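You operate a simulated robot arm through the tools that you are given. There is no shell and no other tool. Be economical: measure what you need, move in short steps, check, and stop when the job is done.

Carry out the task below with a simulated robot arm. There is one attempt and no reset: what you move stays moved.

TASK
Put the white label on the coupler bench top away on the packing bench top. Open the lower drawer, take the medium seal on the coupler bench top and put it away inside and shut the drawer again. Put the green seal sleeve on the low grey bench top. Take the tape roller and put it on the small pallet top. Take the long pin and leave it on the small pallet top. Take the silver bolt and put it on the grey card sheet. Open the centre drawer, put the large nut on the packing bench top away inside and shut the drawer again. Open the tool box lid, take the orange tee key on the packing bench top and put it away in the ab box, then shut the lid. Fetch the wide steel ring and set it on the low blue table top. Pull the bench drawer open. Any order will do.
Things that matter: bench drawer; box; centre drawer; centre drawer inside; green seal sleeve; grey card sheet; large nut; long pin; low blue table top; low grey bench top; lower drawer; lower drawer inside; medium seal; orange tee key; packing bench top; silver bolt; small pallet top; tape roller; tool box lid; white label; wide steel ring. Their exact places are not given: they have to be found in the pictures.

It is judged by the outcome, as a careful person would: the job done as asked, and still so three seconds after it is handed in. It fails if anything else is knocked over, pushed out of place, dropped, spilled or broken. A push-on lid holds only when it is set on centred and level and pressed home; a screw cap is set on level and turned clockwise until tight. Flat cloth is picked up by pressing the open fingertips on it (5 to 10 N) and closing them slowly along it; thin cloth reads only 2 to 8 mm in the jaws.

THE ROBOT
A 7-joint arm with a two-finger parallel gripper on a trunk, on a base that drives. Base frame: it is fixed to the floor where the robot stands at the start and does not move with it; the origin is under the middle of the robot, x ahead of it, y to its left, z up. Units: m, degrees, N and s.
With the tool pointing down near the work surface it reaches from about 0.22 to 0.74 m from the robot's upright axis, wherever it stands. Its first joint turns from -166.0 to 166.0 degrees. Places, roughly: bench drawer [0.3, -2.9, 0.7]; box (29x17 cm) [1.46, 1.28, 0.86]; centre drawer [3.1, 3.4, 0.6]; centre drawer inside [3.1, 3.5, 0.5]; green seal sleeve (3x3x7 cm) [0.3, -1.8, 0.9]; grey card sheet (20x15x2 cm) [0.3, -4.9, 0.8]; large nut (5x5x3 cm) [0.5, -2.8, 0.9]; long pin (7x6x19 cm) [0.3, -2.7, 0.9]; low blue table top [3.1, -1.1, 0.7]; low grey bench top [3.1, -3, 0.7]; lower drawer [3.1, 3.4, 0.4]; lower drawer inside [3.1, 3.5, 0.4]; medium seal (6x6x2 cm) [0.4, -0.7, 0.8]; orange tee key (9x13x3 cm) [0.5, -3.1, 0.9]; packing bench top [0.5, -2.3, 0.9]; silver bolt (4x4x10 cm) [0.3, -2.8, 0.9]; small pallet top [-1.2, -5.1, 0.6]; tape roller (10x9x6 cm) [0.3, -2.2, 0.9]; tool box lid [1.5, 1.3, 1]; white label [0.75, 0, 0.75]; wide steel ring (6x6x3 cm) [0.7, -3.1, 0.9]. Payload 1.57 kg.
Tool frame: the origin (TCP) lies between the finger pads and is the grasp point; the fingertips stand 0.03 m ahead of it; z points along the fingers, y is the line along which they close. The gripper opens to 0.11 m. The fingers are 0.024 m wide and 0.012 m thick; the gripper's body (0.048 by 0.112 m) begins 0.078 m behind the TCP.
Orientation is that of the tool frame in the base frame, as a unit quaternion [w, x, y, z]. With the fingers straight down and closing along the base's y, the tool's x points along the base's -x, its y along +y and its z along -z.

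THE INTERFACE
- The arm moves only by the tool jog_arm. Its argument "targets" is one flat list of numbers, 7 for each row, row after row: the shift along the tool's x, y, z in m, then the turn, a rotation vector about the tool's x, y, z in degrees, then the closure, from 0 (fully open) to 1 (shut). In form: [x, y, z, rx, ry, rz, jaw, x, y, z, rx, ry, rz, jaw, ...]. A call has 1 to 8 rows; each row is the pose to reach, as a shift and turn from the pose commanded when the call began, along the tool's axes at that moment. Rows are played at 5 a second. More than 0.05 m and 8.6 degrees between two rows, or a gripper value outside its range, and nothing of the call is played. A pose out of reach is approached as far as the arm can. The call stops where the force on the tool passes 40 N (or 10 N more than at its start, if that is more) or the arm is blocked; 0.2 s more then pass. Each finger travels about 0.045 m/s and halts on what it meets, pressing with about 25 N; the grip force reading is that of the motor and also rises with nothing between the fingers. The clock runs only during rows and for 0.2 s after the last one: add rows that repeat a pose to give the fingers time. It gives the time, the measured TCP pose, the force on the tool (base axes), the opening and the grip force at its end, in the units of the frame above (readings bear some noise), with the torque about the TCP (base axes, N m) and any sound that the robot's microphone picked up.
- Cameras (640 x 400 px; columns grow to the right, rows downward): "scene" is now at [0.0058, 0.1116, 1.52]; the picture's right is [-0.67, -0.74, 0.00], its down [-0.45, 0.41, -0.79] and it looks along [0.59, -0.53, -0.61] (base axes); focal length 262 px, centre (320, 200). "wrist" rides on the gripper at [0.07, 0.016, -0.141] in the tool frame; the picture's right is [-0.23, 0.97, 0.00], its down [-0.86, -0.20, -0.48] and it looks along [-0.47, -0.11, 0.88] (tool axes); focal length 222 px, centre (320, 200).
- grab_frame(camera): a new picture of that camera. The clock stands still meanwhile.
- move_column(by): slides the trunk up (or, below 0, down) by that many m; the arm and the scene camera ride with it, the base frame stays. It gives what a move gives, with no picture.
- drive_base(legs): drives the robot by 1 to 6 legs, each [ahead, turn to the left] in m and degrees, along the robot's own axes; the way and the turn of a leg run together, so that a leg with both is an arc; at most 1.5 m and 180 degrees a leg. The arm and the cameras ride along, it lands a little off, and it stops where it bumps. It gives what a move gives.
- head_to(pan, tilt): turns the head with the scene camera to pan (to the left, within 155 degrees either way) and tilt (down, from -29 to 69), counted from straight ahead of the robot. It gives what a move gives.
- point_at(camera, pixels): there is no depth. For up to 12 entries [column, row, z] of the newest picture of that camera ("zoom" is the newest enlarged one), the place [x, y] in the base frame at which the ray of that pixel passes the height z, good to about 0.002 m, but the place of the scene camera against the robot may be out by one fixed shift of up to 0.018 m in any direction. The clock stands still meanwhile.
- inspect(camera, box): a new picture of the part [left, top, right, bottom] of that camera's present view, enlarged. The clock stands still meanwhile.
- close_job(): hands the job in; it is judged then, once.

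Go step by step. Measure first, check grasps and placings, and put right what went wrong. The budget is 385 turns and 348 pictures, counting those below and the enlarged ones. Unless the task says otherwise, let go and move clear before handing in, and close with one line.

The tools are called after "Emit:" by a JSON object that holds its "fn" and its "kwargs". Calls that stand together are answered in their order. jog_arm: Moves the arm, as the interface text tells. Its arguments: {"type":"object","properties":{"targets":{"type":"array"}},"required":["targets"]} The other tools are called the same way: move_column (by) slides the trunk up or down; drive_base (legs) drives the base; head_to (pan, tilt) turns the head that bears the scene camera; grab_frame (camera) takes a picture; point_at (camera, pixels) gives the place at which the rays of pixels pass given heights; inspect (camera, box) takes an enlarged picture of a part of a camera's view; close_job () hands the job in.

At the start:

```text
time: 0.0
tool_pos: [0.4826, -0.1457, 1.1144]
ee_rot: [0.0, 0.001, 1.0, 0.0]
wrist_force: [0.4, 0.2, -1.1]
wrist_torque: [0.05, -0.02, -0.06]
opening: 0.1102
grip_force: 0.0
trunk travel left (down, up): [-0.45, 0.14]
robot x, y, heading: [0.0043, -0.0007, -0.2]
head pan, tilt: [-42.0, 37.5]
```

scene: 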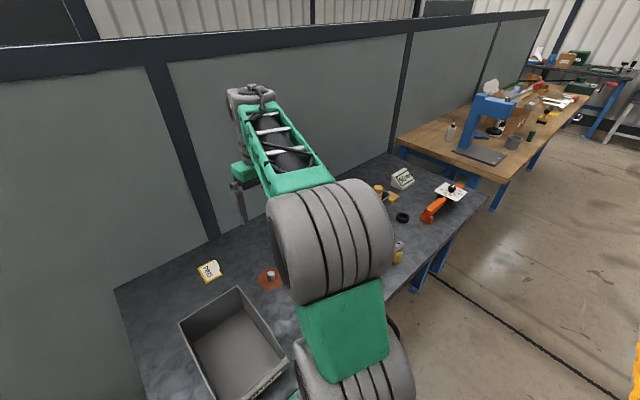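
wrist: 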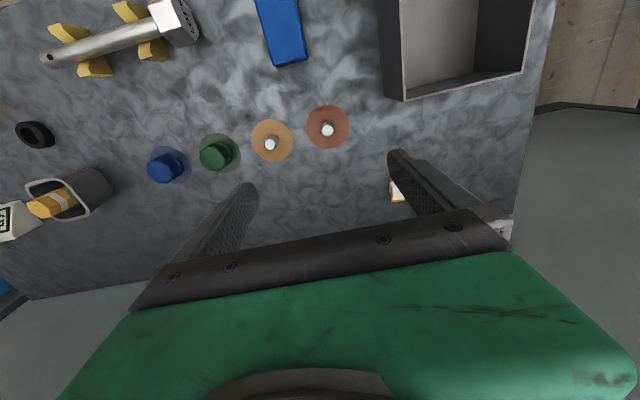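

The scene shows the coupler bench with the white label near (208,270) and the packing bench to the right. I'll look around with the head first.

Emit:
{"fn": "inspect", "kwargs": {"camera": "scene", "box": [100, 150, 500, 400]}}

Emit:
{"fn": "inspect", "kwargs": {"camera": "scene", "box": [390, 30, 640, 190]}}

Emit:
{"fn": "point_at", "kwargs": {"camera": "wrist", "pixels": [[34, 134, 0.75], [396, 190, 0.75], [327, 129, 0.75], [48, 205, 0.77]]}}

Emit:
{"fn": "point_at", "kwargs": {"camera": "scene", "pixels": [[208, 270, 0.75], [402, 217, 0.75], [270, 280, 0.75], [450, 192, 0.75]]}}

```text
1.60 times, centred on (300, 275) of scene
```

zoom: 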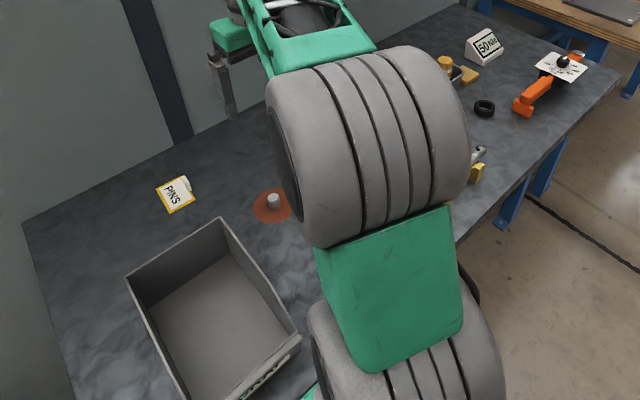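

```text
2.50 times, centred on (515, 110) of scene
```

zoom: 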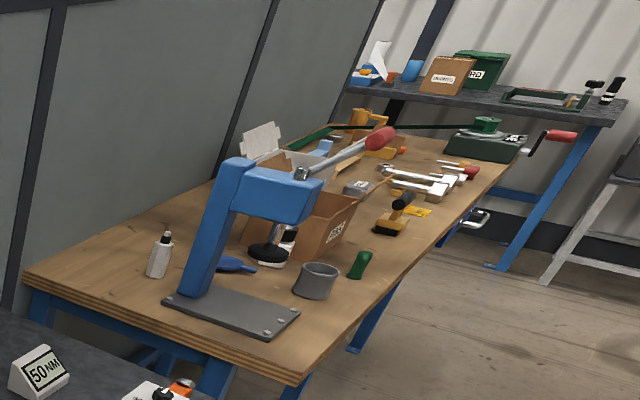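

```text
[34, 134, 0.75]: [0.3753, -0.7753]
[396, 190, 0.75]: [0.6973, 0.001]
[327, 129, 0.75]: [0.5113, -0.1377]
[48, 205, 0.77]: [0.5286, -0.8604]
```

```text
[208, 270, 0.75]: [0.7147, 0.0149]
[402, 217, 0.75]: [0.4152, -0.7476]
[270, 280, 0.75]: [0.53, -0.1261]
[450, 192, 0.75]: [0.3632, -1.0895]
```

The label ("PINS") lies near (0.70,0.00) and the seal ring near (0.375,-0.775). I'll survey other directions.

Emit:
{"fn": "head_to", "kwargs": {"pan": 40, "tilt": 20}}

Emit:
{"fn": "grab_frame", "kwargs": {"camera": "scene"}}

Emit:
{"fn": "head_to", "kwargs": {"pan": -90, "tilt": 15}}

Emit:
{"fn": "grab_frame", "kwargs": {"camera": "scene"}}

Emit:
{"fn": "head_to", "kwargs": {"pan": 120, "tilt": 20}}

Emit:
{"fn": "grab_frame", "kwargs": {"camera": "scene"}}

Emit:
{"fn": "head_to", "kwargs": {"pan": -150, "tilt": 20}}

Emit:
{"fn": "grab_frame", "kwargs": {"camera": "scene"}}

```text
time: 1.6
tool_pos: [0.4835, -0.1457, 1.115]
ee_rot: [0.0, 0.0, 1.0, -0.001]
wrist_force: [-1.3, -0.5, -0.3]
wrist_torque: [-0.02, 0.01, 0.03]
opening: 0.1103
grip_force: 0.0
trunk travel left (down, up): [-0.45, 0.14]
robot x, y, heading: [-0.0001, -0.0016, 0.2]
head pan, tilt: [40.0, 20.0]
```

```text
343 pictures are left
```

scene: 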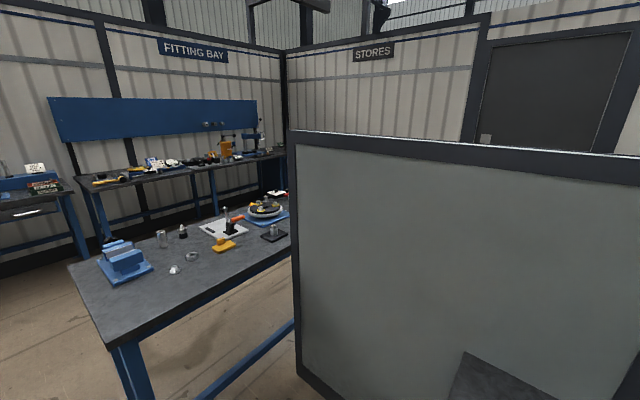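

```text
time: 3.7
tool_pos: [0.4824, -0.1463, 1.1147]
ee_rot: [0.001, 0.0, 1.0, 0.0]
wrist_force: [0.1, -0.5, 0.3]
wrist_torque: [0.0, -0.01, 0.0]
opening: 0.1101
grip_force: 0.0
trunk travel left (down, up): [-0.45, 0.14]
robot x, y, heading: [-0.0024, 0.001, -0.3]
head pan, tilt: [-90.0, 15.0]
```

```text
342 pictures are left
```

scene: 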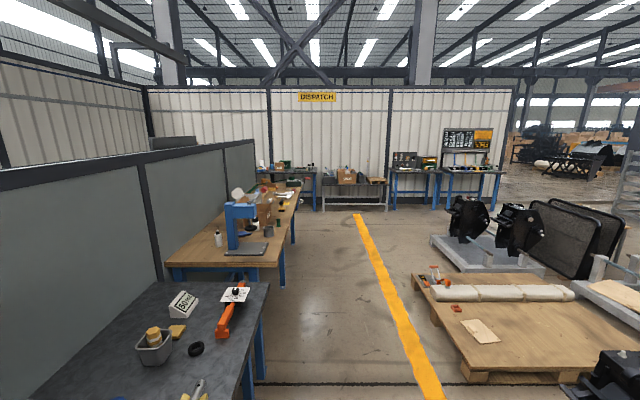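

```text
time: 6.7
tool_pos: [0.4823, -0.1458, 1.1151]
ee_rot: [0.001, 0.0, 1.0, 0.0]
wrist_force: [0.1, 0.6, -0.2]
wrist_torque: [0.01, 0.01, -0.01]
opening: 0.1101
grip_force: 0.1
trunk travel left (down, up): [-0.45, 0.14]
robot x, y, heading: [-0.0013, -0.0022, -0.1]
head pan, tilt: [120.0, 20.0]
```

```text
341 pictures are left
```

scene: 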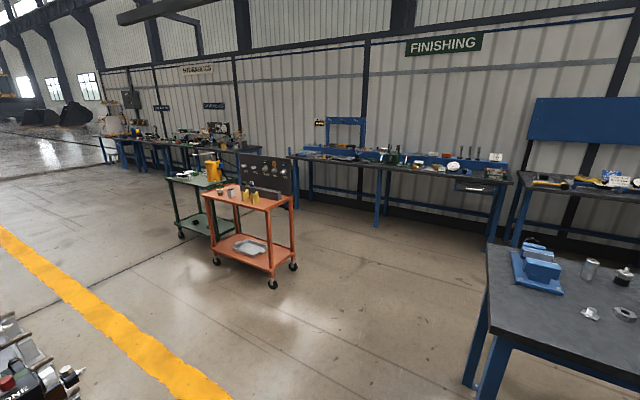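

```text
time: 10.4
tool_pos: [0.4835, -0.1463, 1.1136]
ee_rot: [0.0, 0.0, 1.0, 0.0]
wrist_force: [-0.5, -1.0, -0.5]
wrist_torque: [0.0, 0.0, 0.0]
opening: 0.1102
grip_force: 0.2
trunk travel left (down, up): [-0.45, 0.14]
robot x, y, heading: [-0.0007, -0.0014, -0.2]
head pan, tilt: [-150.0, 20.0]
```

```text
340 pictures are left
```

scene: 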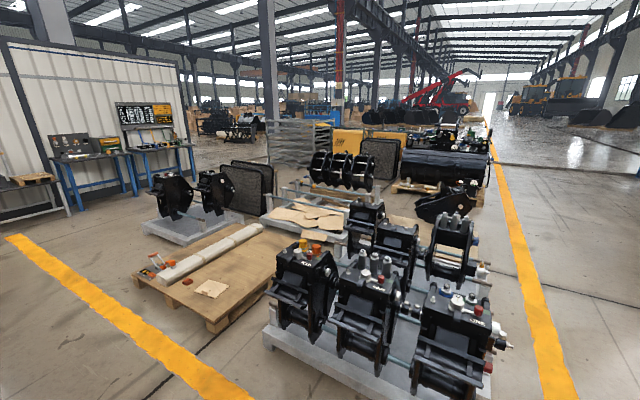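

The room is understood. I'll move the wrist camera to look at the label.

Emit:
{"fn": "jog_arm", "kwargs": {"targets": [-0.03, 0.03, 0.02, 0, 0, 0, 0, -0.06, 0.06, 0.04, 0, 0, 0, 0, -0.09, 0.09, 0.06, 0, 0, 0, 0, -0.1, 0.12, 0.09, 0, 0, 0, 0, -0.1, 0.14, 0.12, 0, 0, 0, 0]}}

Emit:
{"fn": "grab_frame", "kwargs": {"camera": "wrist"}}

Emit:
{"fn": "head_to", "kwargs": {"pan": 0, "tilt": 50}}

Emit:
{"fn": "grab_frame", "kwargs": {"camera": "scene"}}

```text
time: 11.6
tool_pos: [0.5825, -0.0044, 0.9955]
ee_rot: [0.001, 0.0, 1.0, 0.0]
wrist_force: [1.7, -0.1, -0.4]
wrist_torque: [-0.02, -0.02, 0.0]
opening: 0.1099
grip_force: 0.0
trunk travel left (down, up): [-0.45, 0.14]
robot x, y, heading: [0.0001, -0.0017, 0.1]
head pan, tilt: [-150.0, 20.0]
```

```text
339 pictures are left
```

wrist: 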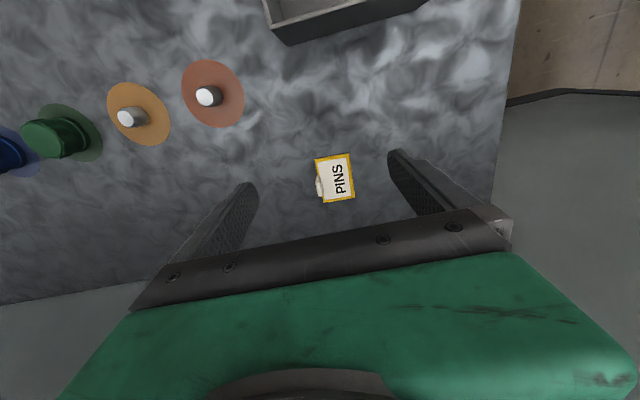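

```text
time: 14.0
tool_pos: [0.5815, -0.004, 0.9952]
ee_rot: [0.0, 0.0, 1.0, 0.0]
wrist_force: [-0.7, 0.1, -0.1]
wrist_torque: [-0.01, -0.02, 0.02]
opening: 0.11
grip_force: 0.0
trunk travel left (down, up): [-0.45, 0.14]
robot x, y, heading: [0.0019, 0.0003, 0.0]
head pan, tilt: [0.0, 50.0]
```

```text
338 pictures are left
```

scene: 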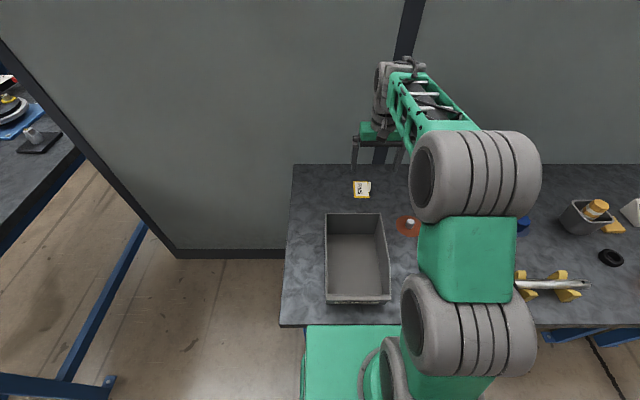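

Emit:
{"fn": "inspect", "kwargs": {"camera": "wrist", "box": [280, 130, 400, 220]}}

Emit:
{"fn": "point_at", "kwargs": {"camera": "wrist", "pixels": [[316, 159, 0.75], [348, 154, 0.75], [355, 198, 0.75], [325, 203, 0.75], [318, 186, 0.76], [335, 178, 0.75]]}}

Emit:
{"fn": "inspect", "kwargs": {"camera": "scene", "box": [330, 165, 410, 215]}}

```text
4.44 times, centred on (340, 175) of wrist
```

zoom: 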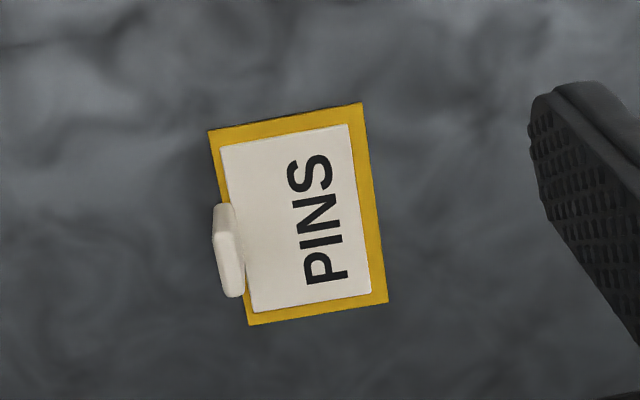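

```text
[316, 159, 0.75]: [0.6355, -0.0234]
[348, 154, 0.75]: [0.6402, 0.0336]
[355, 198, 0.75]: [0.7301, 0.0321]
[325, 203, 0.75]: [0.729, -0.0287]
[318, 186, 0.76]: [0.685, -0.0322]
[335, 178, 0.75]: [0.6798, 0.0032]
```

```text
8.00 times, centred on (370, 190) of scene
```

zoom: 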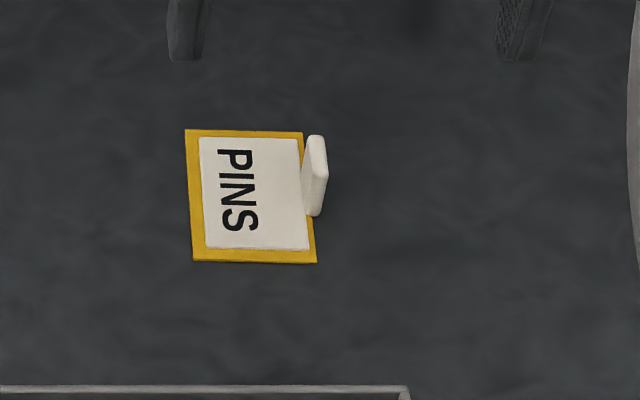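

Emit:
{"fn": "point_at", "kwargs": {"camera": "wrist", "pixels": [[213, 93, 0.75], [213, 93, 0.8], [139, 115, 0.75]]}}

Emit:
{"fn": "jog_arm", "kwargs": {"targets": [-0.04, 0, 0.03, 0, 0, 0, 0.2, -0.08, -0.01, 0.06, 0, 0, 0, 0.3, -0.1, -0.025, 0.1, 0, 0, 0, 0.4, -0.1, -0.025, 0.13, 0, 0, 0, 0.5]}}

Emit:
{"fn": "grab_frame", "kwargs": {"camera": "wrist"}}

Emit:
{"fn": "inspect", "kwargs": {"camera": "scene", "box": [330, 135, 430, 215]}}

```text
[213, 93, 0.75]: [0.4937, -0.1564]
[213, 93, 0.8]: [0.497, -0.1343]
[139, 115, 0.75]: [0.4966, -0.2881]
```

```text
refused: row 2 steps farther than a row can; nothing moved
```

```text
335 pictures are left
```

wrist: 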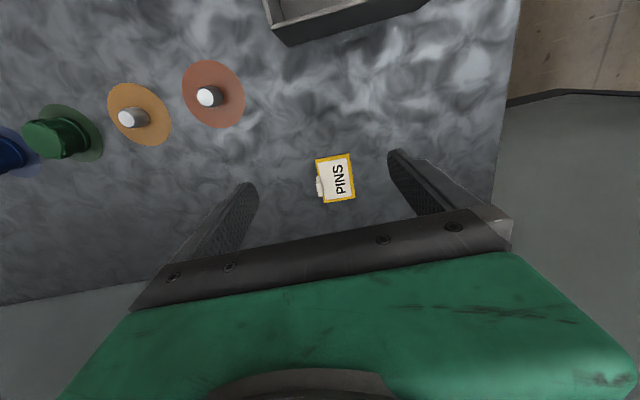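

```text
5.00 times, centred on (380, 175) of scene
```

zoom: 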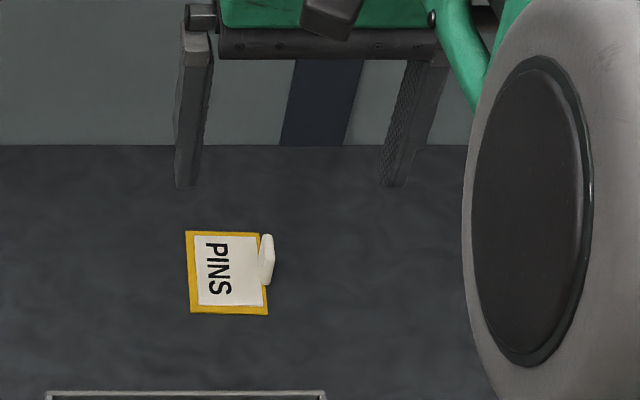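

Row step too big; redo with smaller steps toward the tab.

Emit:
{"fn": "jog_arm", "kwargs": {"targets": [-0.03, 0, 0.03, 0, 0, 0, 0.2, -0.06, -0.01, 0.06, 0, 0, 0, 0.3, -0.09, -0.02, 0.09, 0, 0, 0, 0.4, -0.102, -0.025, 0.12, 0, 0, 0, 0.5, -0.102, -0.025, 0.15, 0, 0, 0, 0.55]}}

Emit:
{"fn": "grab_frame", "kwargs": {"camera": "wrist"}}

Emit:
{"fn": "inspect", "kwargs": {"camera": "scene", "box": [330, 135, 430, 215]}}

```text
time: 15.2
tool_pos: [0.6857, -0.0321, 0.8459]
ee_rot: [0.001, 0.001, 1.0, -0.001]
wrist_force: [0.6, 0.4, -0.6]
wrist_torque: [0.0, -0.02, -0.01]
opening: 0.0495
grip_force: 0.1
trunk travel left (down, up): [-0.45, 0.14]
robot x, y, heading: [-0.0029, 0.0002, 0.0]
head pan, tilt: [0.0, 50.0]
```

```text
333 pictures are left
```

wrist: 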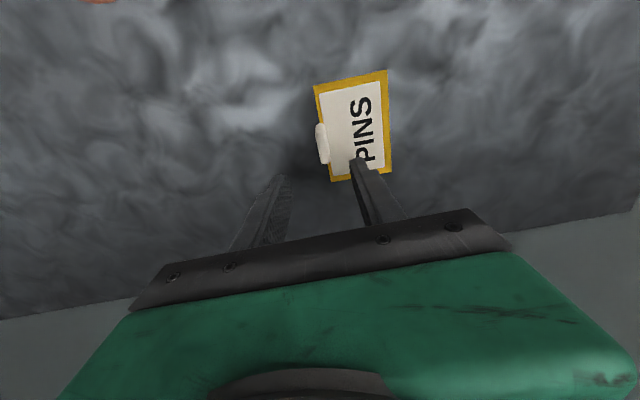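

```text
5.00 times, centred on (380, 175) of scene
```

zoom: 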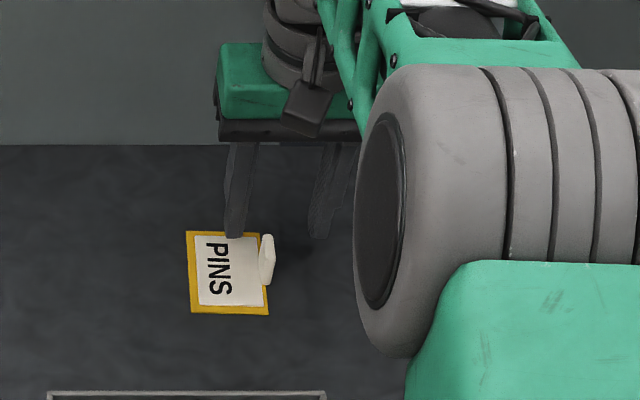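

Emit:
{"fn": "point_at", "kwargs": {"camera": "wrist", "pixels": [[323, 143, 0.75], [323, 143, 0.77], [323, 143, 0.79], [318, 128, 0.77], [325, 160, 0.77], [316, 86, 0.75], [331, 182, 0.75], [388, 70, 0.75], [316, 86, 0.77], [331, 182, 0.77]]}}

Emit:
{"fn": "inspect", "kwargs": {"camera": "wrist", "box": [250, 50, 430, 220]}}

```text
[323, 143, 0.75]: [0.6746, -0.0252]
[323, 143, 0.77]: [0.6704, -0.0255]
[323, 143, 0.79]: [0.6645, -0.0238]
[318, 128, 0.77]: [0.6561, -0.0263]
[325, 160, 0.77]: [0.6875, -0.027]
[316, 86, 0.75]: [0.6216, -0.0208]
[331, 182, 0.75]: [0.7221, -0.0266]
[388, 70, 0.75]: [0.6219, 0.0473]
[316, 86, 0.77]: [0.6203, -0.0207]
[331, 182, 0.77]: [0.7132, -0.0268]
```

```text
2.35 times, centred on (340, 135) of wrist
```

zoom: 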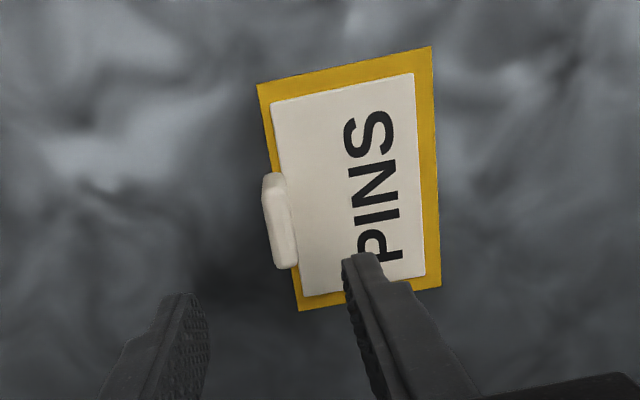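

The two views agree only for a bench top at z≈0.80, so the tab is at about (0.659,-0.024). Move there, lower slightly, close.

Emit:
{"fn": "jog_arm", "kwargs": {"targets": [0.026, 0.008, 0, 0, 0, 0, 0.55, 0.026, 0.008, 0.009, 0, 0, 0, 0.55, 0.026, 0.008, 0.009, 0, 0, 0, 0.8, 0.026, 0.008, 0.009, 0, 0, 0, 1, 0.026, 0.008, 0.009, 0, 0, 0, 1, 0.026, 0.008, 0.009, 0, 0, 0, 1]}}

Emit:
{"fn": "inspect", "kwargs": {"camera": "wrist", "box": [250, 50, 430, 220]}}

```text
time: 16.6
tool_pos: [0.6579, -0.0226, 0.8351]
ee_rot: [0.0, 0.0, 1.0, 0.0]
wrist_force: [-0.8, -0.6, 0.1]
wrist_torque: [0.01, 0.02, -0.01]
opening: 0.007
grip_force: 24.7
trunk travel left (down, up): [-0.45, 0.14]
robot x, y, heading: [-0.0016, 0.0025, -0.0]
head pan, tilt: [0.0, 50.0]
```

```text
2.35 times, centred on (340, 135) of wrist
```

zoom: 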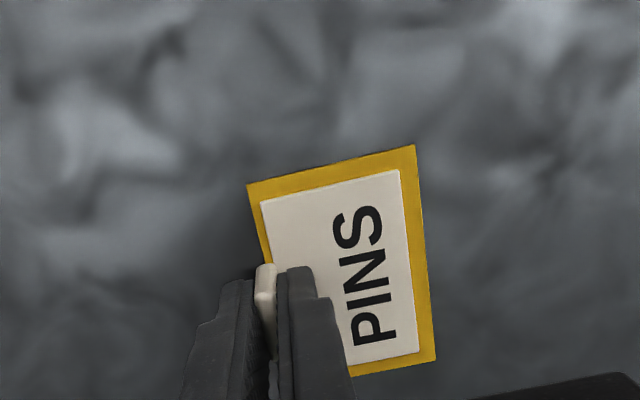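

Gripping the tab at 7 mm. Lift and retract.

Emit:
{"fn": "jog_arm", "kwargs": {"targets": [0, 0, -0.03, 0, 0, 0, 1, 0, 0, -0.07, 0, 0, 0, 1, 0, 0, -0.11, 0, 0, 0, 1, 0.02, 0, -0.15, 0, 0, 0, 1, 0.05, 0, -0.19, 0, 0, 0, 1, 0.08, 0, -0.23, 0, 0, 0, 1, 0.11, 0, -0.27, 0, 0, 0, 1, 0.14, 0, -0.31, 0, 0, 0, 1]}}

Emit:
{"fn": "jog_arm", "kwargs": {"targets": [0.04, 0, -0.02, 0, 0, 0, 1, 0.08, 0, -0.04, 0, 0, 0, 1, 0.12, 0, -0.06, 0, 0, 0, 1]}}

Emit:
{"fn": "grab_frame", "kwargs": {"camera": "wrist"}}

Emit:
{"fn": "grab_frame", "kwargs": {"camera": "scene"}}

```text
time: 18.4
tool_pos: [0.5186, -0.0222, 1.1489]
ee_rot: [-0.001, 0.0, 1.0, 0.0]
wrist_force: [-0.8, 0.5, 0.3]
wrist_torque: [0.0, 0.0, -0.04]
opening: 0.0066
grip_force: 25.2
trunk travel left (down, up): [-0.45, 0.14]
robot x, y, heading: [0.0008, -0.0028, 0.1]
head pan, tilt: [0.0, 50.0]
```

```text
time: 19.2
tool_pos: [0.4001, -0.0223, 1.2051]
ee_rot: [0.0, 0.0, 1.0, 0.001]
wrist_force: [0.3, -1.0, -0.4]
wrist_torque: [0.01, -0.02, 0.0]
opening: 0.0066
grip_force: 24.7
trunk travel left (down, up): [-0.45, 0.14]
robot x, y, heading: [-0.0011, -0.0018, 0.0]
head pan, tilt: [0.0, 50.0]
```

```text
329 pictures are left
```

wrist: 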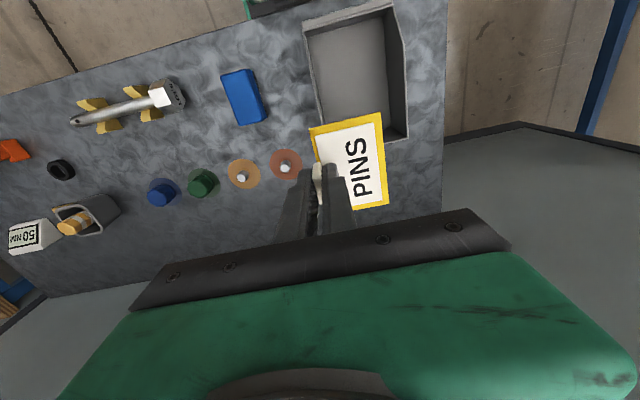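

```text
328 pictures are left
```

scene: 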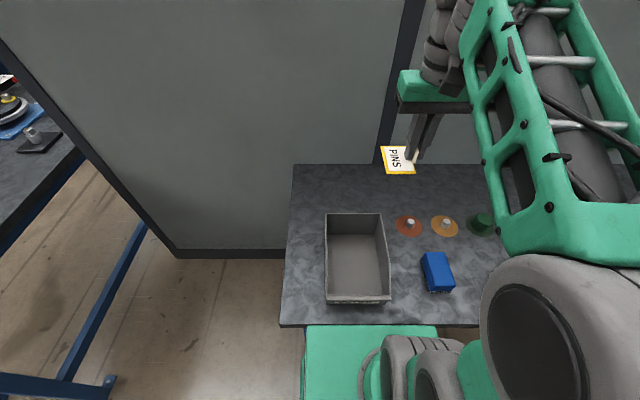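

Label is held level. Back off, drive to the packing bench.

Emit:
{"fn": "drive_base", "kwargs": {"legs": [[-0.4, 0], [0, -90], [1.2, 0], [1.15, 0], [0, 90]]}}

Emit:
{"fn": "head_to", "kwargs": {"pan": 0, "tilt": 30}}

Emit:
{"fn": "grab_frame", "kwargs": {"camera": "scene"}}

Emit:
{"fn": "grab_frame", "kwargs": {"camera": "wrist"}}

Emit:
{"fn": "head_to", "kwargs": {"pan": -35, "tilt": 30}}

Emit:
{"fn": "grab_frame", "kwargs": {"camera": "scene"}}

Emit:
{"fn": "head_to", "kwargs": {"pan": 35, "tilt": 30}}

Emit:
{"fn": "grab_frame", "kwargs": {"camera": "scene"}}

```text
time: 40.4
tool_pos: [0.0189, -2.3615, 1.2037]
ee_rot: [0.001, -0.001, 1.0, 0.0]
wrist_force: [-0.3, -1.2, -0.5]
wrist_torque: [-0.03, 0.01, -0.04]
opening: 0.0067
grip_force: 25.2
trunk travel left (down, up): [-0.45, 0.14]
robot x, y, heading: [-0.3798, -2.3404, 0.2]
head pan, tilt: [0.0, 50.0]
```

```text
time: 41.3
tool_pos: [0.0201, -2.3606, 1.2047]
ee_rot: [0.0, -0.002, 1.0, 0.0]
wrist_force: [0.6, -0.3, 0.4]
wrist_torque: [-0.01, -0.01, 0.0]
opening: 0.0066
grip_force: 24.6
trunk travel left (down, up): [-0.45, 0.14]
robot x, y, heading: [-0.3822, -2.3422, 0.3]
head pan, tilt: [0.0, 30.0]
```

```text
327 pictures are left
```

scene: 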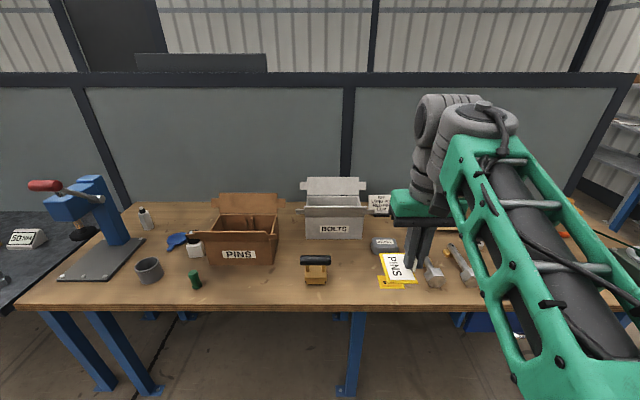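

```text
326 pictures are left
```

wrist: 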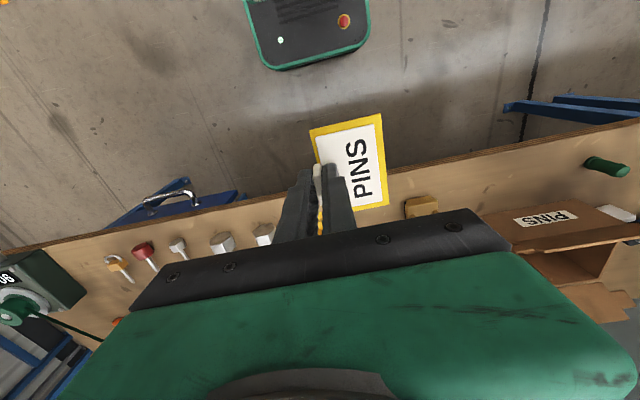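

```text
time: 42.3
tool_pos: [0.0193, -2.362, 1.2064]
ee_rot: [0.0, -0.002, 1.0, -0.001]
wrist_force: [0.0, 0.4, -0.4]
wrist_torque: [0.02, 0.02, 0.02]
opening: 0.0067
grip_force: 24.9
trunk travel left (down, up): [-0.45, 0.14]
robot x, y, heading: [-0.3809, -2.3406, 0.1]
head pan, tilt: [-35.0, 30.0]
```

```text
325 pictures are left
```

scene: 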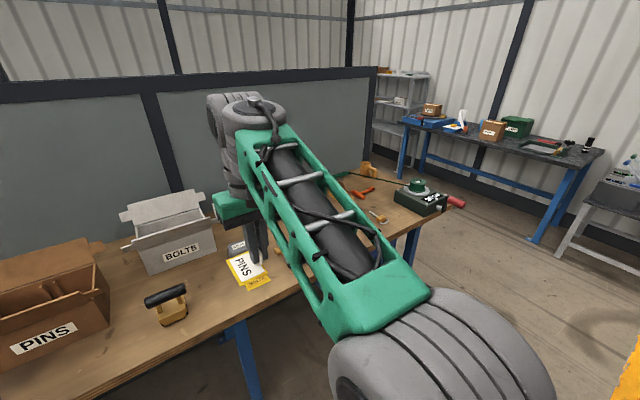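

```text
time: 43.7
tool_pos: [0.0186, -2.3613, 1.2047]
ee_rot: [0.0, -0.001, 1.0, 0.0]
wrist_force: [0.0, -0.9, -0.4]
wrist_torque: [-0.01, 0.0, 0.0]
opening: 0.0068
grip_force: 25.0
trunk travel left (down, up): [-0.45, 0.14]
robot x, y, heading: [-0.3797, -2.3441, 0.1]
head pan, tilt: [35.0, 30.0]
```

```text
324 pictures are left
```

scene: 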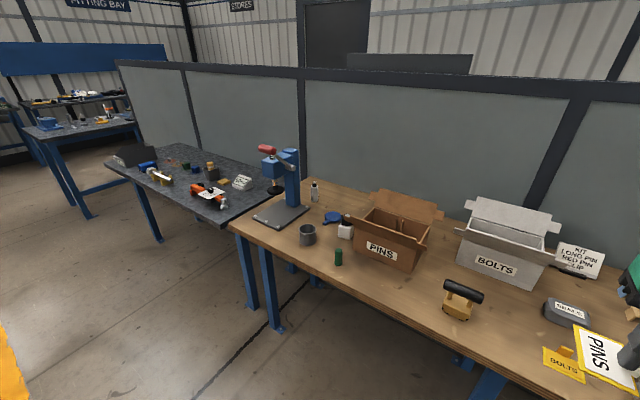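

Emit:
{"fn": "point_at", "kwargs": {"camera": "scene", "pixels": [[338, 264, 0.87], [455, 318, 0.87], [395, 300, 0.87], [307, 243, 0.87], [370, 255, 0.87], [408, 270, 0.87], [231, 229, 0.87], [562, 375, 0.87]]}}

Emit:
{"fn": "inspect", "kwargs": {"camera": "scene", "box": [280, 180, 640, 400]}}

```text
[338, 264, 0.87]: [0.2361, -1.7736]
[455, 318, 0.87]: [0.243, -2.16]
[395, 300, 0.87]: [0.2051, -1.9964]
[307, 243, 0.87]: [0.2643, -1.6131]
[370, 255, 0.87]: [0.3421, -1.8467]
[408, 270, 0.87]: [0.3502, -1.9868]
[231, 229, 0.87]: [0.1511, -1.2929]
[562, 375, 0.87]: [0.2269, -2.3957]
```

```text
1.78 times, centred on (460, 290) of scene
```

zoom: 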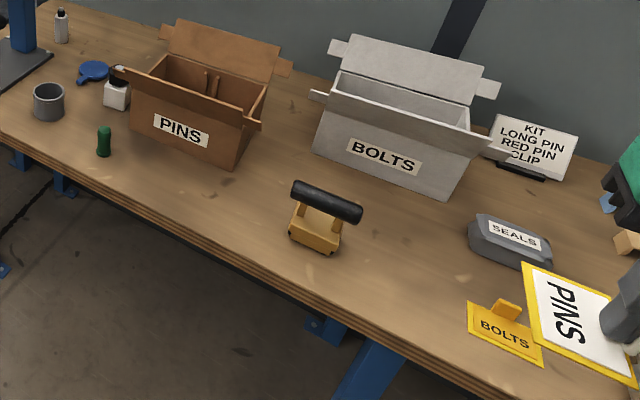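

Free space exists between the sleeve and the roller at about (0.24,-1.98). Drive forward a little.

Emit:
{"fn": "drive_base", "kwargs": {"legs": [[0.15, 0]]}}

Emit:
{"fn": "head_to", "kwargs": {"pan": 30, "tilt": 45}}

Emit:
{"fn": "jog_arm", "kwargs": {"targets": [-0.01, 0.045, 0, 0, 0, 0, 1, -0.02, 0.09, 0, 0, 0, 0, 1, -0.03, 0.135, 0, 0, 0, 0, 1, -0.04, 0.18, 0, 0, 0, 0, 1, -0.05, 0.225, 0, 0, 0, 0, 1, -0.06, 0.27, 0, 0, 0, 0, 1, -0.07, 0.315, 0, 0, 0, 0, 1, -0.08, 0.355, 0, 0, 0, 0, 1]}}

Emit:
{"fn": "grab_frame", "kwargs": {"camera": "scene"}}

Emit:
{"fn": "grab_frame", "kwargs": {"camera": "wrist"}}

```text
time: 45.1
tool_pos: [0.1708, -2.3598, 1.2054]
ee_rot: [0.001, -0.003, 1.0, 0.0]
wrist_force: [-0.3, 0.8, -0.1]
wrist_torque: [0.0, 0.04, 0.01]
opening: 0.0067
grip_force: 24.9
trunk travel left (down, up): [-0.45, 0.14]
robot x, y, heading: [-0.2275, -2.3403, 0.3]
head pan, tilt: [35.0, 30.0]
```

```text
time: 45.8
tool_pos: [0.1705, -2.361, 1.2052]
ee_rot: [0.0, -0.002, 1.0, 0.0]
wrist_force: [-0.3, -0.2, -0.6]
wrist_torque: [0.02, 0.02, 0.01]
opening: 0.0066
grip_force: 25.5
trunk travel left (down, up): [-0.45, 0.14]
robot x, y, heading: [-0.2301, -2.3394, 0.5]
head pan, tilt: [30.0, 45.0]
```

```text
time: 47.6
tool_pos: [0.2494, -2.0045, 1.2048]
ee_rot: [0.0, -0.002, 1.0, 0.0]
wrist_force: [0.4, 1.4, -0.4]
wrist_torque: [-0.05, -0.01, -0.01]
opening: 0.0068
grip_force: 25.2
trunk travel left (down, up): [-0.45, 0.14]
robot x, y, heading: [-0.2325, -2.3373, 0.0]
head pan, tilt: [30.0, 45.0]
```

```text
322 pictures are left
```

scene: 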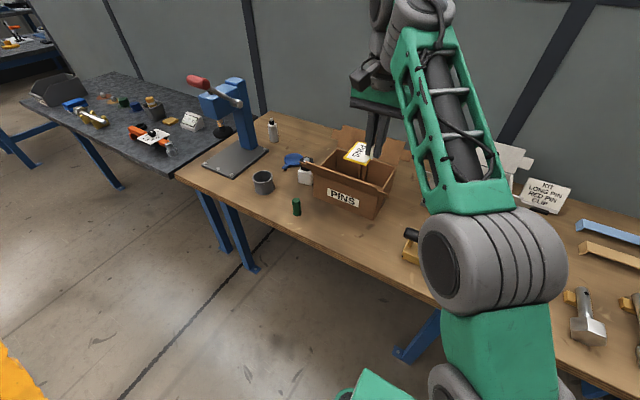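

```text
321 pictures are left
```

wrist: 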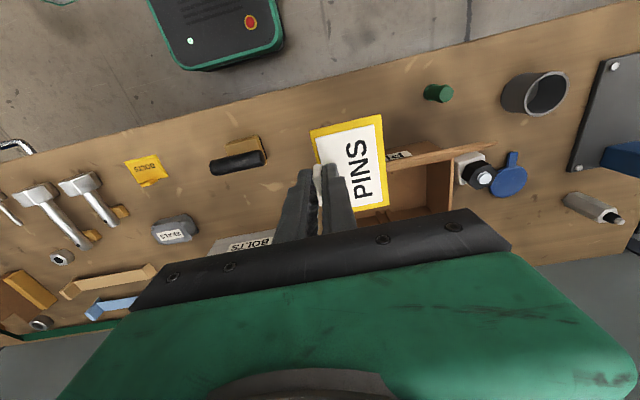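

Emit:
{"fn": "point_at", "kwargs": {"camera": "wrist", "pixels": [[235, 165, 0.87], [430, 97, 0.87], [345, 90, 0.88], [345, 90, 0.85], [492, 147, 0.98], [410, 152, 0.9], [263, 150, 0.87], [145, 170, 0.87]]}}

Emit:
{"fn": "inspect", "kwargs": {"camera": "wrist", "box": [200, 60, 520, 260]}}

```text
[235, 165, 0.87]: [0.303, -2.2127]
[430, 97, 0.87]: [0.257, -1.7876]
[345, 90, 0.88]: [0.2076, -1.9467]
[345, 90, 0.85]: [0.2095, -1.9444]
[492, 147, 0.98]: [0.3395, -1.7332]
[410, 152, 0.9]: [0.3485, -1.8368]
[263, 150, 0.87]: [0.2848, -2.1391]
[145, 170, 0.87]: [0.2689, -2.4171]
```

```text
2.00 times, centred on (360, 160) of wrist
```

zoom: 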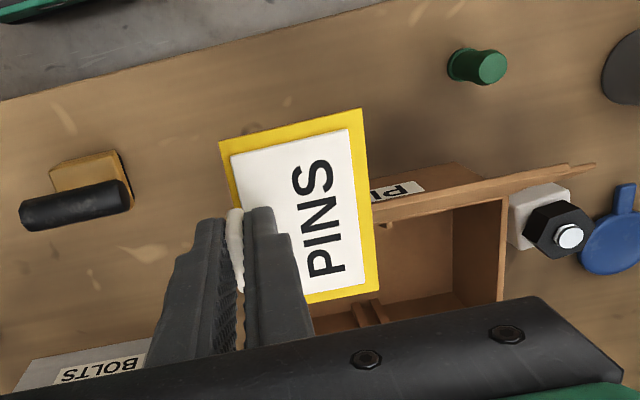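

Emit:
{"fn": "jog_arm", "kwargs": {"targets": [0, 0, 0.04, 0, 0, 0, 1, 0, 0, 0.08, 0, 0, 0, 1, 0, 0, 0.12, 0, 0, 0, 1, 0, 0, 0.16, 0, 0, 0, 1, 0, 0, 0.2, 0, 0, 0, 1]}}

Emit:
{"fn": "grab_frame", "kwargs": {"camera": "wrist"}}

Emit:
{"fn": "point_at", "kwargs": {"camera": "wrist", "pixels": [[320, 200, 0.87]]}}

Emit:
{"fn": "inspect", "kwargs": {"camera": "scene", "box": [280, 130, 440, 270]}}

```text
time: 48.8
tool_pos: [0.2508, -2.0039, 1.0082]
ee_rot: [0.0, -0.003, 1.0, 0.0]
wrist_force: [-0.3, 0.2, -0.2]
wrist_torque: [0.0, -0.02, -0.02]
opening: 0.007
grip_force: 25.2
trunk travel left (down, up): [-0.45, 0.14]
robot x, y, heading: [-0.2336, -2.3436, 0.4]
head pan, tilt: [30.0, 45.0]
```

```text
319 pictures are left
```

wrist: 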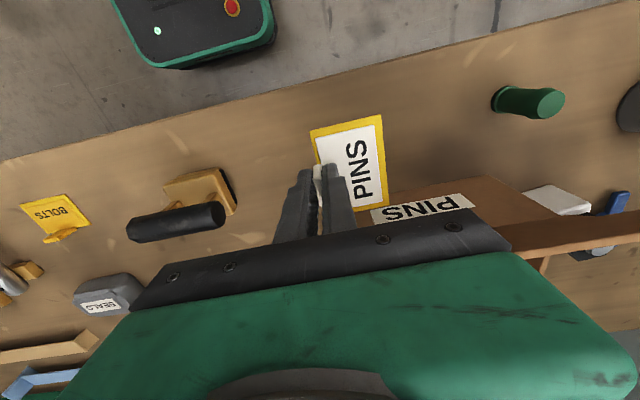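

```text
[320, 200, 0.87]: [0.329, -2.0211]
```

```text
2.86 times, centred on (360, 200) of scene
```

zoom: 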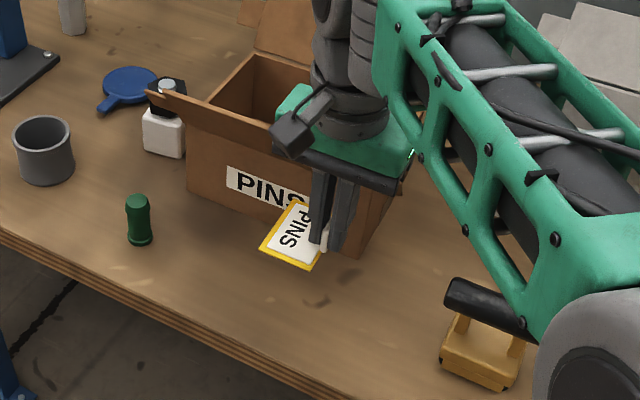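

Emit:
{"fn": "point_at", "kwargs": {"camera": "wrist", "pixels": [[55, 218, 0.85], [55, 218, 0.87], [55, 218, 0.89], [502, 100, 0.85], [502, 100, 0.87], [502, 100, 0.89], [430, 182, 0.98]]}}

```text
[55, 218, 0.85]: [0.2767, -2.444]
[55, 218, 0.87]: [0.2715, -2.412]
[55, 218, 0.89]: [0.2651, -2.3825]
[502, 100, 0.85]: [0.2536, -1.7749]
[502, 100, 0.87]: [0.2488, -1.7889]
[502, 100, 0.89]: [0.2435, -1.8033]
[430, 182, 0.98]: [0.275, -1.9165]
```

Bench top ≈0.868. Lower to contact in small steps.

Emit:
{"fn": "jog_arm", "kwargs": {"targets": [0, 0, 0.04, 0, 0, 0, 1, 0, 0, 0.08, 0, 0, 0, 1, 0, 0, 0.096, 0, 0, 0, 1, 0, 0, 0.1, 0, 0, 0, 1]}}

Emit:
{"fn": "inspect", "kwargs": {"camera": "scene", "box": [280, 130, 440, 270]}}

```text
time: 49.8
tool_pos: [0.2515, -2.0039, 0.906]
ee_rot: [0.0, -0.003, 1.0, 0.0]
wrist_force: [-0.2, 0.6, -0.4]
wrist_torque: [0.0, -0.01, -0.02]
opening: 0.0069
grip_force: 24.5
trunk travel left (down, up): [-0.45, 0.14]
robot x, y, heading: [-0.23, -2.3412, 0.1]
head pan, tilt: [30.0, 45.0]
```

```text
2.86 times, centred on (360, 200) of scene
```

zoom: 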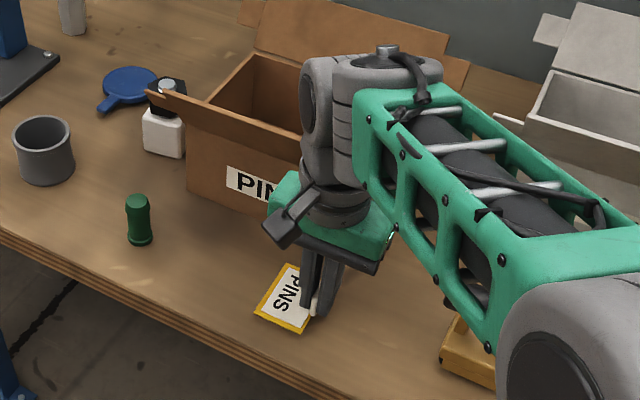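

Emit:
{"fn": "jog_arm", "kwargs": {"targets": [0, 0, 0.002, 0, 0, 0, 1, 0, 0, 0.004, 0, 0, 0, 1, 0, 0, 0.006, 0, 0, 0, 1]}}

```text
time: 50.6
tool_pos: [0.2486, -2.005, 0.8996]
ee_rot: [-0.001, -0.003, 1.0, 0.0]
wrist_force: [0.1, 0.0, 0.3]
wrist_torque: [0.01, -0.01, 0.03]
opening: 0.0069
grip_force: 25.0
trunk travel left (down, up): [-0.45, 0.14]
robot x, y, heading: [-0.2289, -2.34, 0.0]
head pan, tilt: [30.0, 45.0]
```

Emit:
{"fn": "jog_arm", "kwargs": {"targets": [0, 0, 0.001, 0, 0, 0, 1, 0, 0, 0.002, 0, 0, 0, 1, 0, 0, 0.003, 0, 0, 0, 1, 0, 0, 0.004, 0, 0, 0, 1]}}

Emit:
{"fn": "inspect", "kwargs": {"camera": "wrist", "box": [260, 90, 420, 250]}}

```text
time: 51.6
tool_pos: [0.2483, -2.0044, 0.8945]
ee_rot: [0.0, -0.003, 1.0, 0.0]
wrist_force: [-0.5, 0.0, -0.4]
wrist_torque: [-0.01, 0.0, 0.04]
opening: 0.0066
grip_force: 25.1
trunk travel left (down, up): [-0.45, 0.14]
robot x, y, heading: [-0.2333, -2.3379, 0.5]
head pan, tilt: [30.0, 45.0]
```

```text
2.50 times, centred on (340, 170) of wrist
```

zoom: 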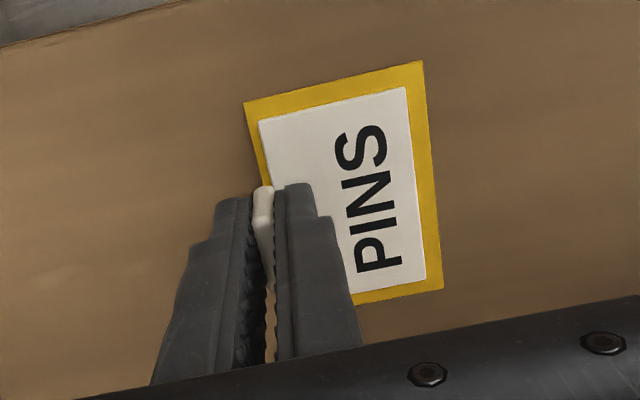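

Emit:
{"fn": "jog_arm", "kwargs": {"targets": [0, 0, 0.002, 0, 0, 0, 1, 0, 0, 0.004, 0, 0, 0, 1, 0, 0, 0.006, 0, 0, 0, 1, 0, 0, 0.008, 0, 0, 0, 1]}}

```text
time: 52.7
tool_pos: [0.2505, -2.0017, 0.8943]
ee_rot: [0.005, -0.003, 1.0, 0.005]
wrist_force: [1.6, 1.0, 9.2]
wrist_torque: [0.02, 0.13, 0.0]
opening: 0.0067
grip_force: 24.8
trunk travel left (down, up): [-0.45, 0.14]
robot x, y, heading: [-0.2289, -2.3407, 0.3]
head pan, tilt: [30.0, 45.0]
stopped in row 4: the force on the tool passed its limit (the readings are from after the stop); the commanded pose is now the measured one
```

Contact at TCP z 0.894. Release gently and rise.

Emit:
{"fn": "jog_arm", "kwargs": {"targets": [0, 0, -0.001, 0, 0, 0, 0.85, 0, 0, -0.001, 0, 0, 0, 0.8, 0, 0, -0.02, 0, 0, 0, 0.8, 0, 0, -0.06, 0, 0, 0, 0.8, 0, 0, -0.11, 0, 0, 0, 0.7, 0, 0, -0.16, 0, 0, 0, 0.5, 0, 0, -0.21, 0, 0, 0, 0.2, 0, 0, -0.26, 0, 0, 0, 0]}}

Emit:
{"fn": "grab_frame", "kwargs": {"camera": "wrist"}}

```text
time: 54.5
tool_pos: [0.2516, -2.0039, 1.1525]
ee_rot: [0.002, -0.002, 1.0, 0.003]
wrist_force: [-0.2, -0.4, -0.4]
wrist_torque: [0.01, 0.03, -0.02]
opening: 0.0994
grip_force: 0.1
trunk travel left (down, up): [-0.45, 0.14]
robot x, y, heading: [-0.2302, -2.3419, 0.5]
head pan, tilt: [30.0, 45.0]
```

```text
315 pictures are left
```

wrist: 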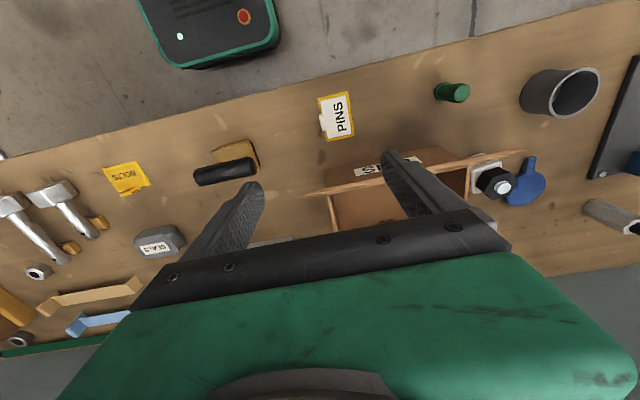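

Label is flat on the bench. Now inspect the roller and the right part of the bench.

Emit:
{"fn": "inspect", "kwargs": {"camera": "wrist", "box": [170, 120, 290, 210]}}

Emit:
{"fn": "inspect", "kwargs": {"camera": "wrist", "box": [0, 140, 200, 360]}}

Emit:
{"fn": "head_to", "kwargs": {"pan": 5, "tilt": 45}}

Emit:
{"fn": "grab_frame", "kwargs": {"camera": "scene"}}

```text
4.44 times, centred on (230, 165) of wrist
```

zoom: 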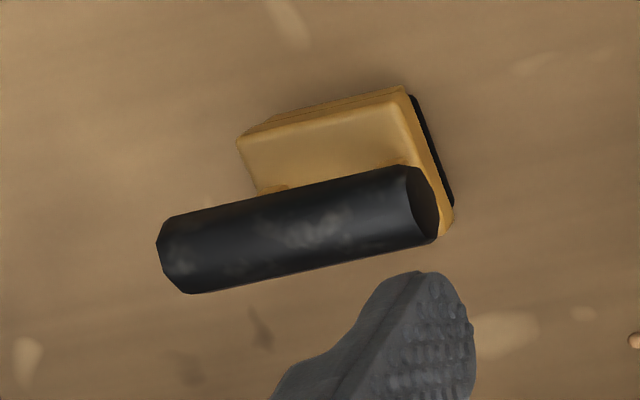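

```text
1.82 times, centred on (100, 250) of wrist
```

zoom: 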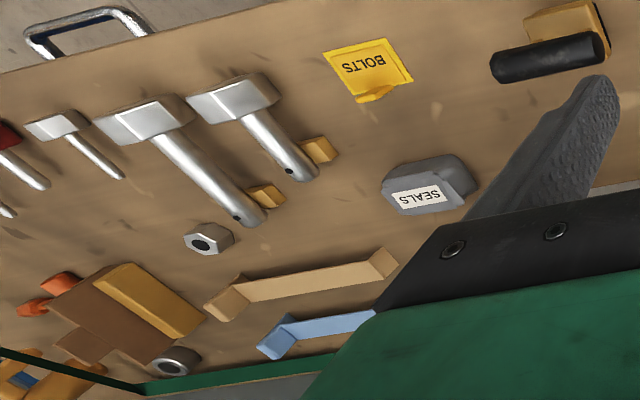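

```text
time: 55.4
tool_pos: [0.2513, -2.0032, 1.1524]
ee_rot: [0.003, -0.002, 1.0, 0.003]
wrist_force: [0.0, 0.0, -0.1]
wrist_torque: [0.01, -0.02, 0.01]
opening: 0.1099
grip_force: 0.0
trunk travel left (down, up): [-0.45, 0.14]
robot x, y, heading: [-0.2322, -2.3396, 0.3]
head pan, tilt: [5.0, 45.0]
```

```text
312 pictures are left
```

scene: 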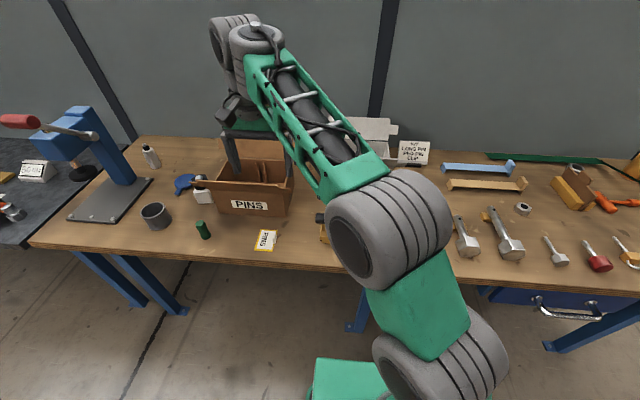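

Emit:
{"fn": "point_at", "kwargs": {"camera": "wrist", "pixels": [[196, 175, 0.895], [256, 164, 0.895], [226, 170, 0.895], [212, 151, 0.87], [249, 140, 0.87], [259, 172, 0.86]]}}

Emit:
{"fn": "jog_arm", "kwargs": {"targets": [0, 0, 0, 0, 0, 8.5, 0, 0, -0.02, 0, 0, 0, 17, 0, 0, -0.06, 0, 0, 0, 25.5, 0, 0, -0.1, 0, 0, 0, 34, 0, 0, -0.14, 0, 0, 0, 42.5, 0, 0, -0.16, 0, 0, 0, 51, 0, 0, -0.18, 0, 0, 0, 59.5, 0, 0, -0.18, 0, 0, 0, 68, 0]}}

Emit:
{"fn": "jog_arm", "kwargs": {"targets": [0, 0, 0, 0, 0, 8, 0, 0, 0, 0, 0, 0, 16, 0, 0, 0, 0, 0, 0, 22, 0]}}

Emit:
{"fn": "grab_frame", "kwargs": {"camera": "wrist"}}

```text
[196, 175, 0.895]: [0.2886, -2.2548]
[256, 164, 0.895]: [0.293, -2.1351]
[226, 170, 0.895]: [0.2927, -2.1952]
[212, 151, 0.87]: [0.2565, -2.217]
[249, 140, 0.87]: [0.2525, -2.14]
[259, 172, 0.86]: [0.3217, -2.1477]
```

```text
time: 57.2
tool_pos: [0.2496, -2.1835, 1.1514]
ee_rot: [0.001, 0.557, 0.83, 0.005]
wrist_force: [-0.4, -0.1, 0.1]
wrist_torque: [0.02, 0.01, 0.0]
opening: 0.1097
grip_force: 0.0
trunk travel left (down, up): [-0.45, 0.14]
robot x, y, heading: [-0.2312, -2.3424, 0.3]
head pan, tilt: [5.0, 45.0]
```

```text
time: 58.0
tool_pos: [0.2509, -2.1838, 1.1492]
ee_rot: [0.0, 0.706, 0.708, 0.004]
wrist_force: [0.2, 0.4, 0.2]
wrist_torque: [0.02, -0.02, 0.0]
opening: 0.1102
grip_force: 0.1
trunk travel left (down, up): [-0.45, 0.14]
robot x, y, heading: [-0.2304, -2.3408, 0.3]
head pan, tilt: [5.0, 45.0]
```

```text
311 pictures are left
```

wrist: 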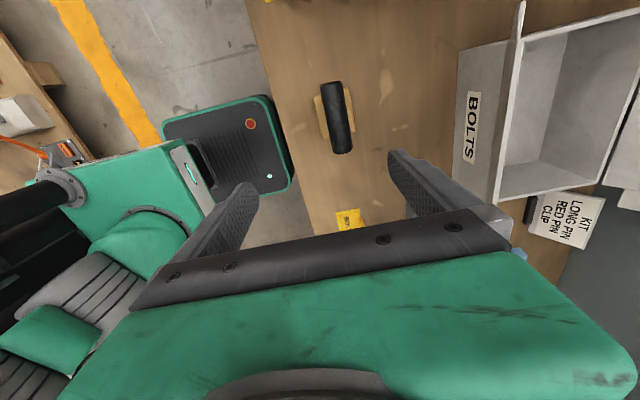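

Emit:
{"fn": "point_at", "kwargs": {"camera": "wrist", "pixels": [[334, 88, 0.895], [344, 148, 0.895], [339, 118, 0.895], [339, 118, 0.88], [316, 95, 0.87], [322, 138, 0.87]]}}

Emit:
{"fn": "inspect", "kwargs": {"camera": "wrist", "box": [280, 60, 400, 180]}}

```text
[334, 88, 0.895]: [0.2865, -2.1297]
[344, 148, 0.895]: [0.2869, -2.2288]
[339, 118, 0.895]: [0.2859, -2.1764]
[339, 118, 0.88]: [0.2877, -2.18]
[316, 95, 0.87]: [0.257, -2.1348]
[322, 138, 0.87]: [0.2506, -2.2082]
```

```text
3.33 times, centred on (340, 120) of wrist
```

zoom: 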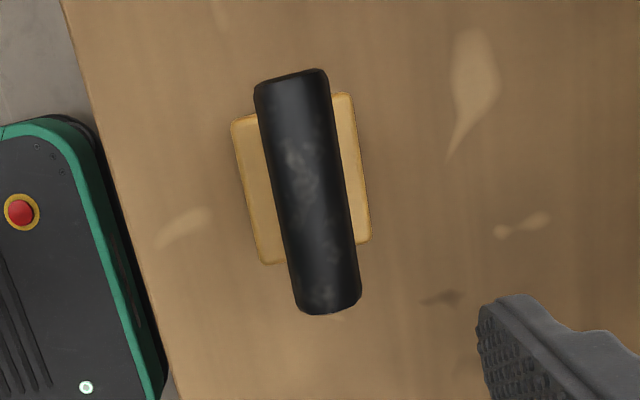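

Parallax puts the handle axis at about (0.283,-2.169,0.94), running along y. Descend with jaws closing along x.

Emit:
{"fn": "jog_arm", "kwargs": {"targets": [0.015, 0.032, 0.02, 0, 0, 0, 0.2, 0.015, 0.032, 0.065, 0, 0, 0, 0.3, 0.015, 0.032, 0.11, 0, 0, 0, 0.3, 0.015, 0.032, 0.15, 0, 0, 0, 0.3]}}

Emit:
{"fn": "grab_frame", "kwargs": {"camera": "wrist"}}

Emit:
{"fn": "inspect", "kwargs": {"camera": "scene", "box": [200, 100, 420, 280]}}

```text
time: 59.0
tool_pos: [0.2857, -2.1669, 0.9991]
ee_rot: [0.001, 0.705, 0.709, 0.004]
wrist_force: [0.5, -0.1, -0.2]
wrist_torque: [-0.03, 0.0, 0.01]
opening: 0.077
grip_force: 0.1
trunk travel left (down, up): [-0.45, 0.14]
robot x, y, heading: [-0.2304, -2.3394, 0.2]
head pan, tilt: [5.0, 45.0]
```

```text
309 pictures are left
```

wrist: 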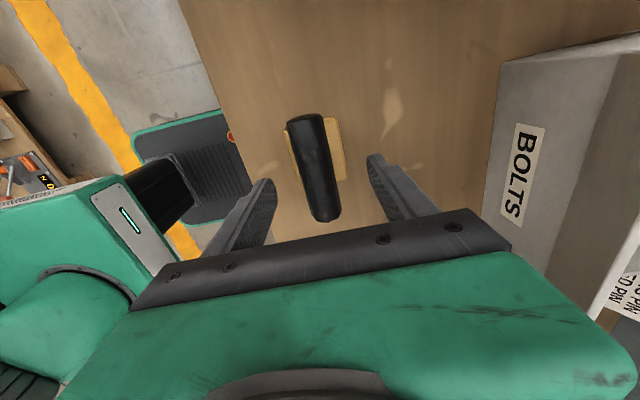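

```text
2.22 times, centred on (310, 190) of scene
```

zoom: 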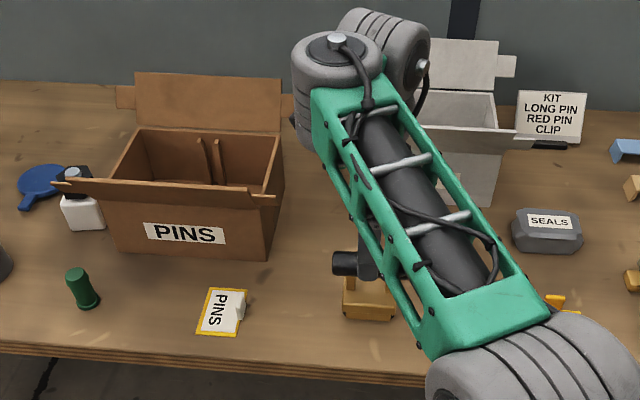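

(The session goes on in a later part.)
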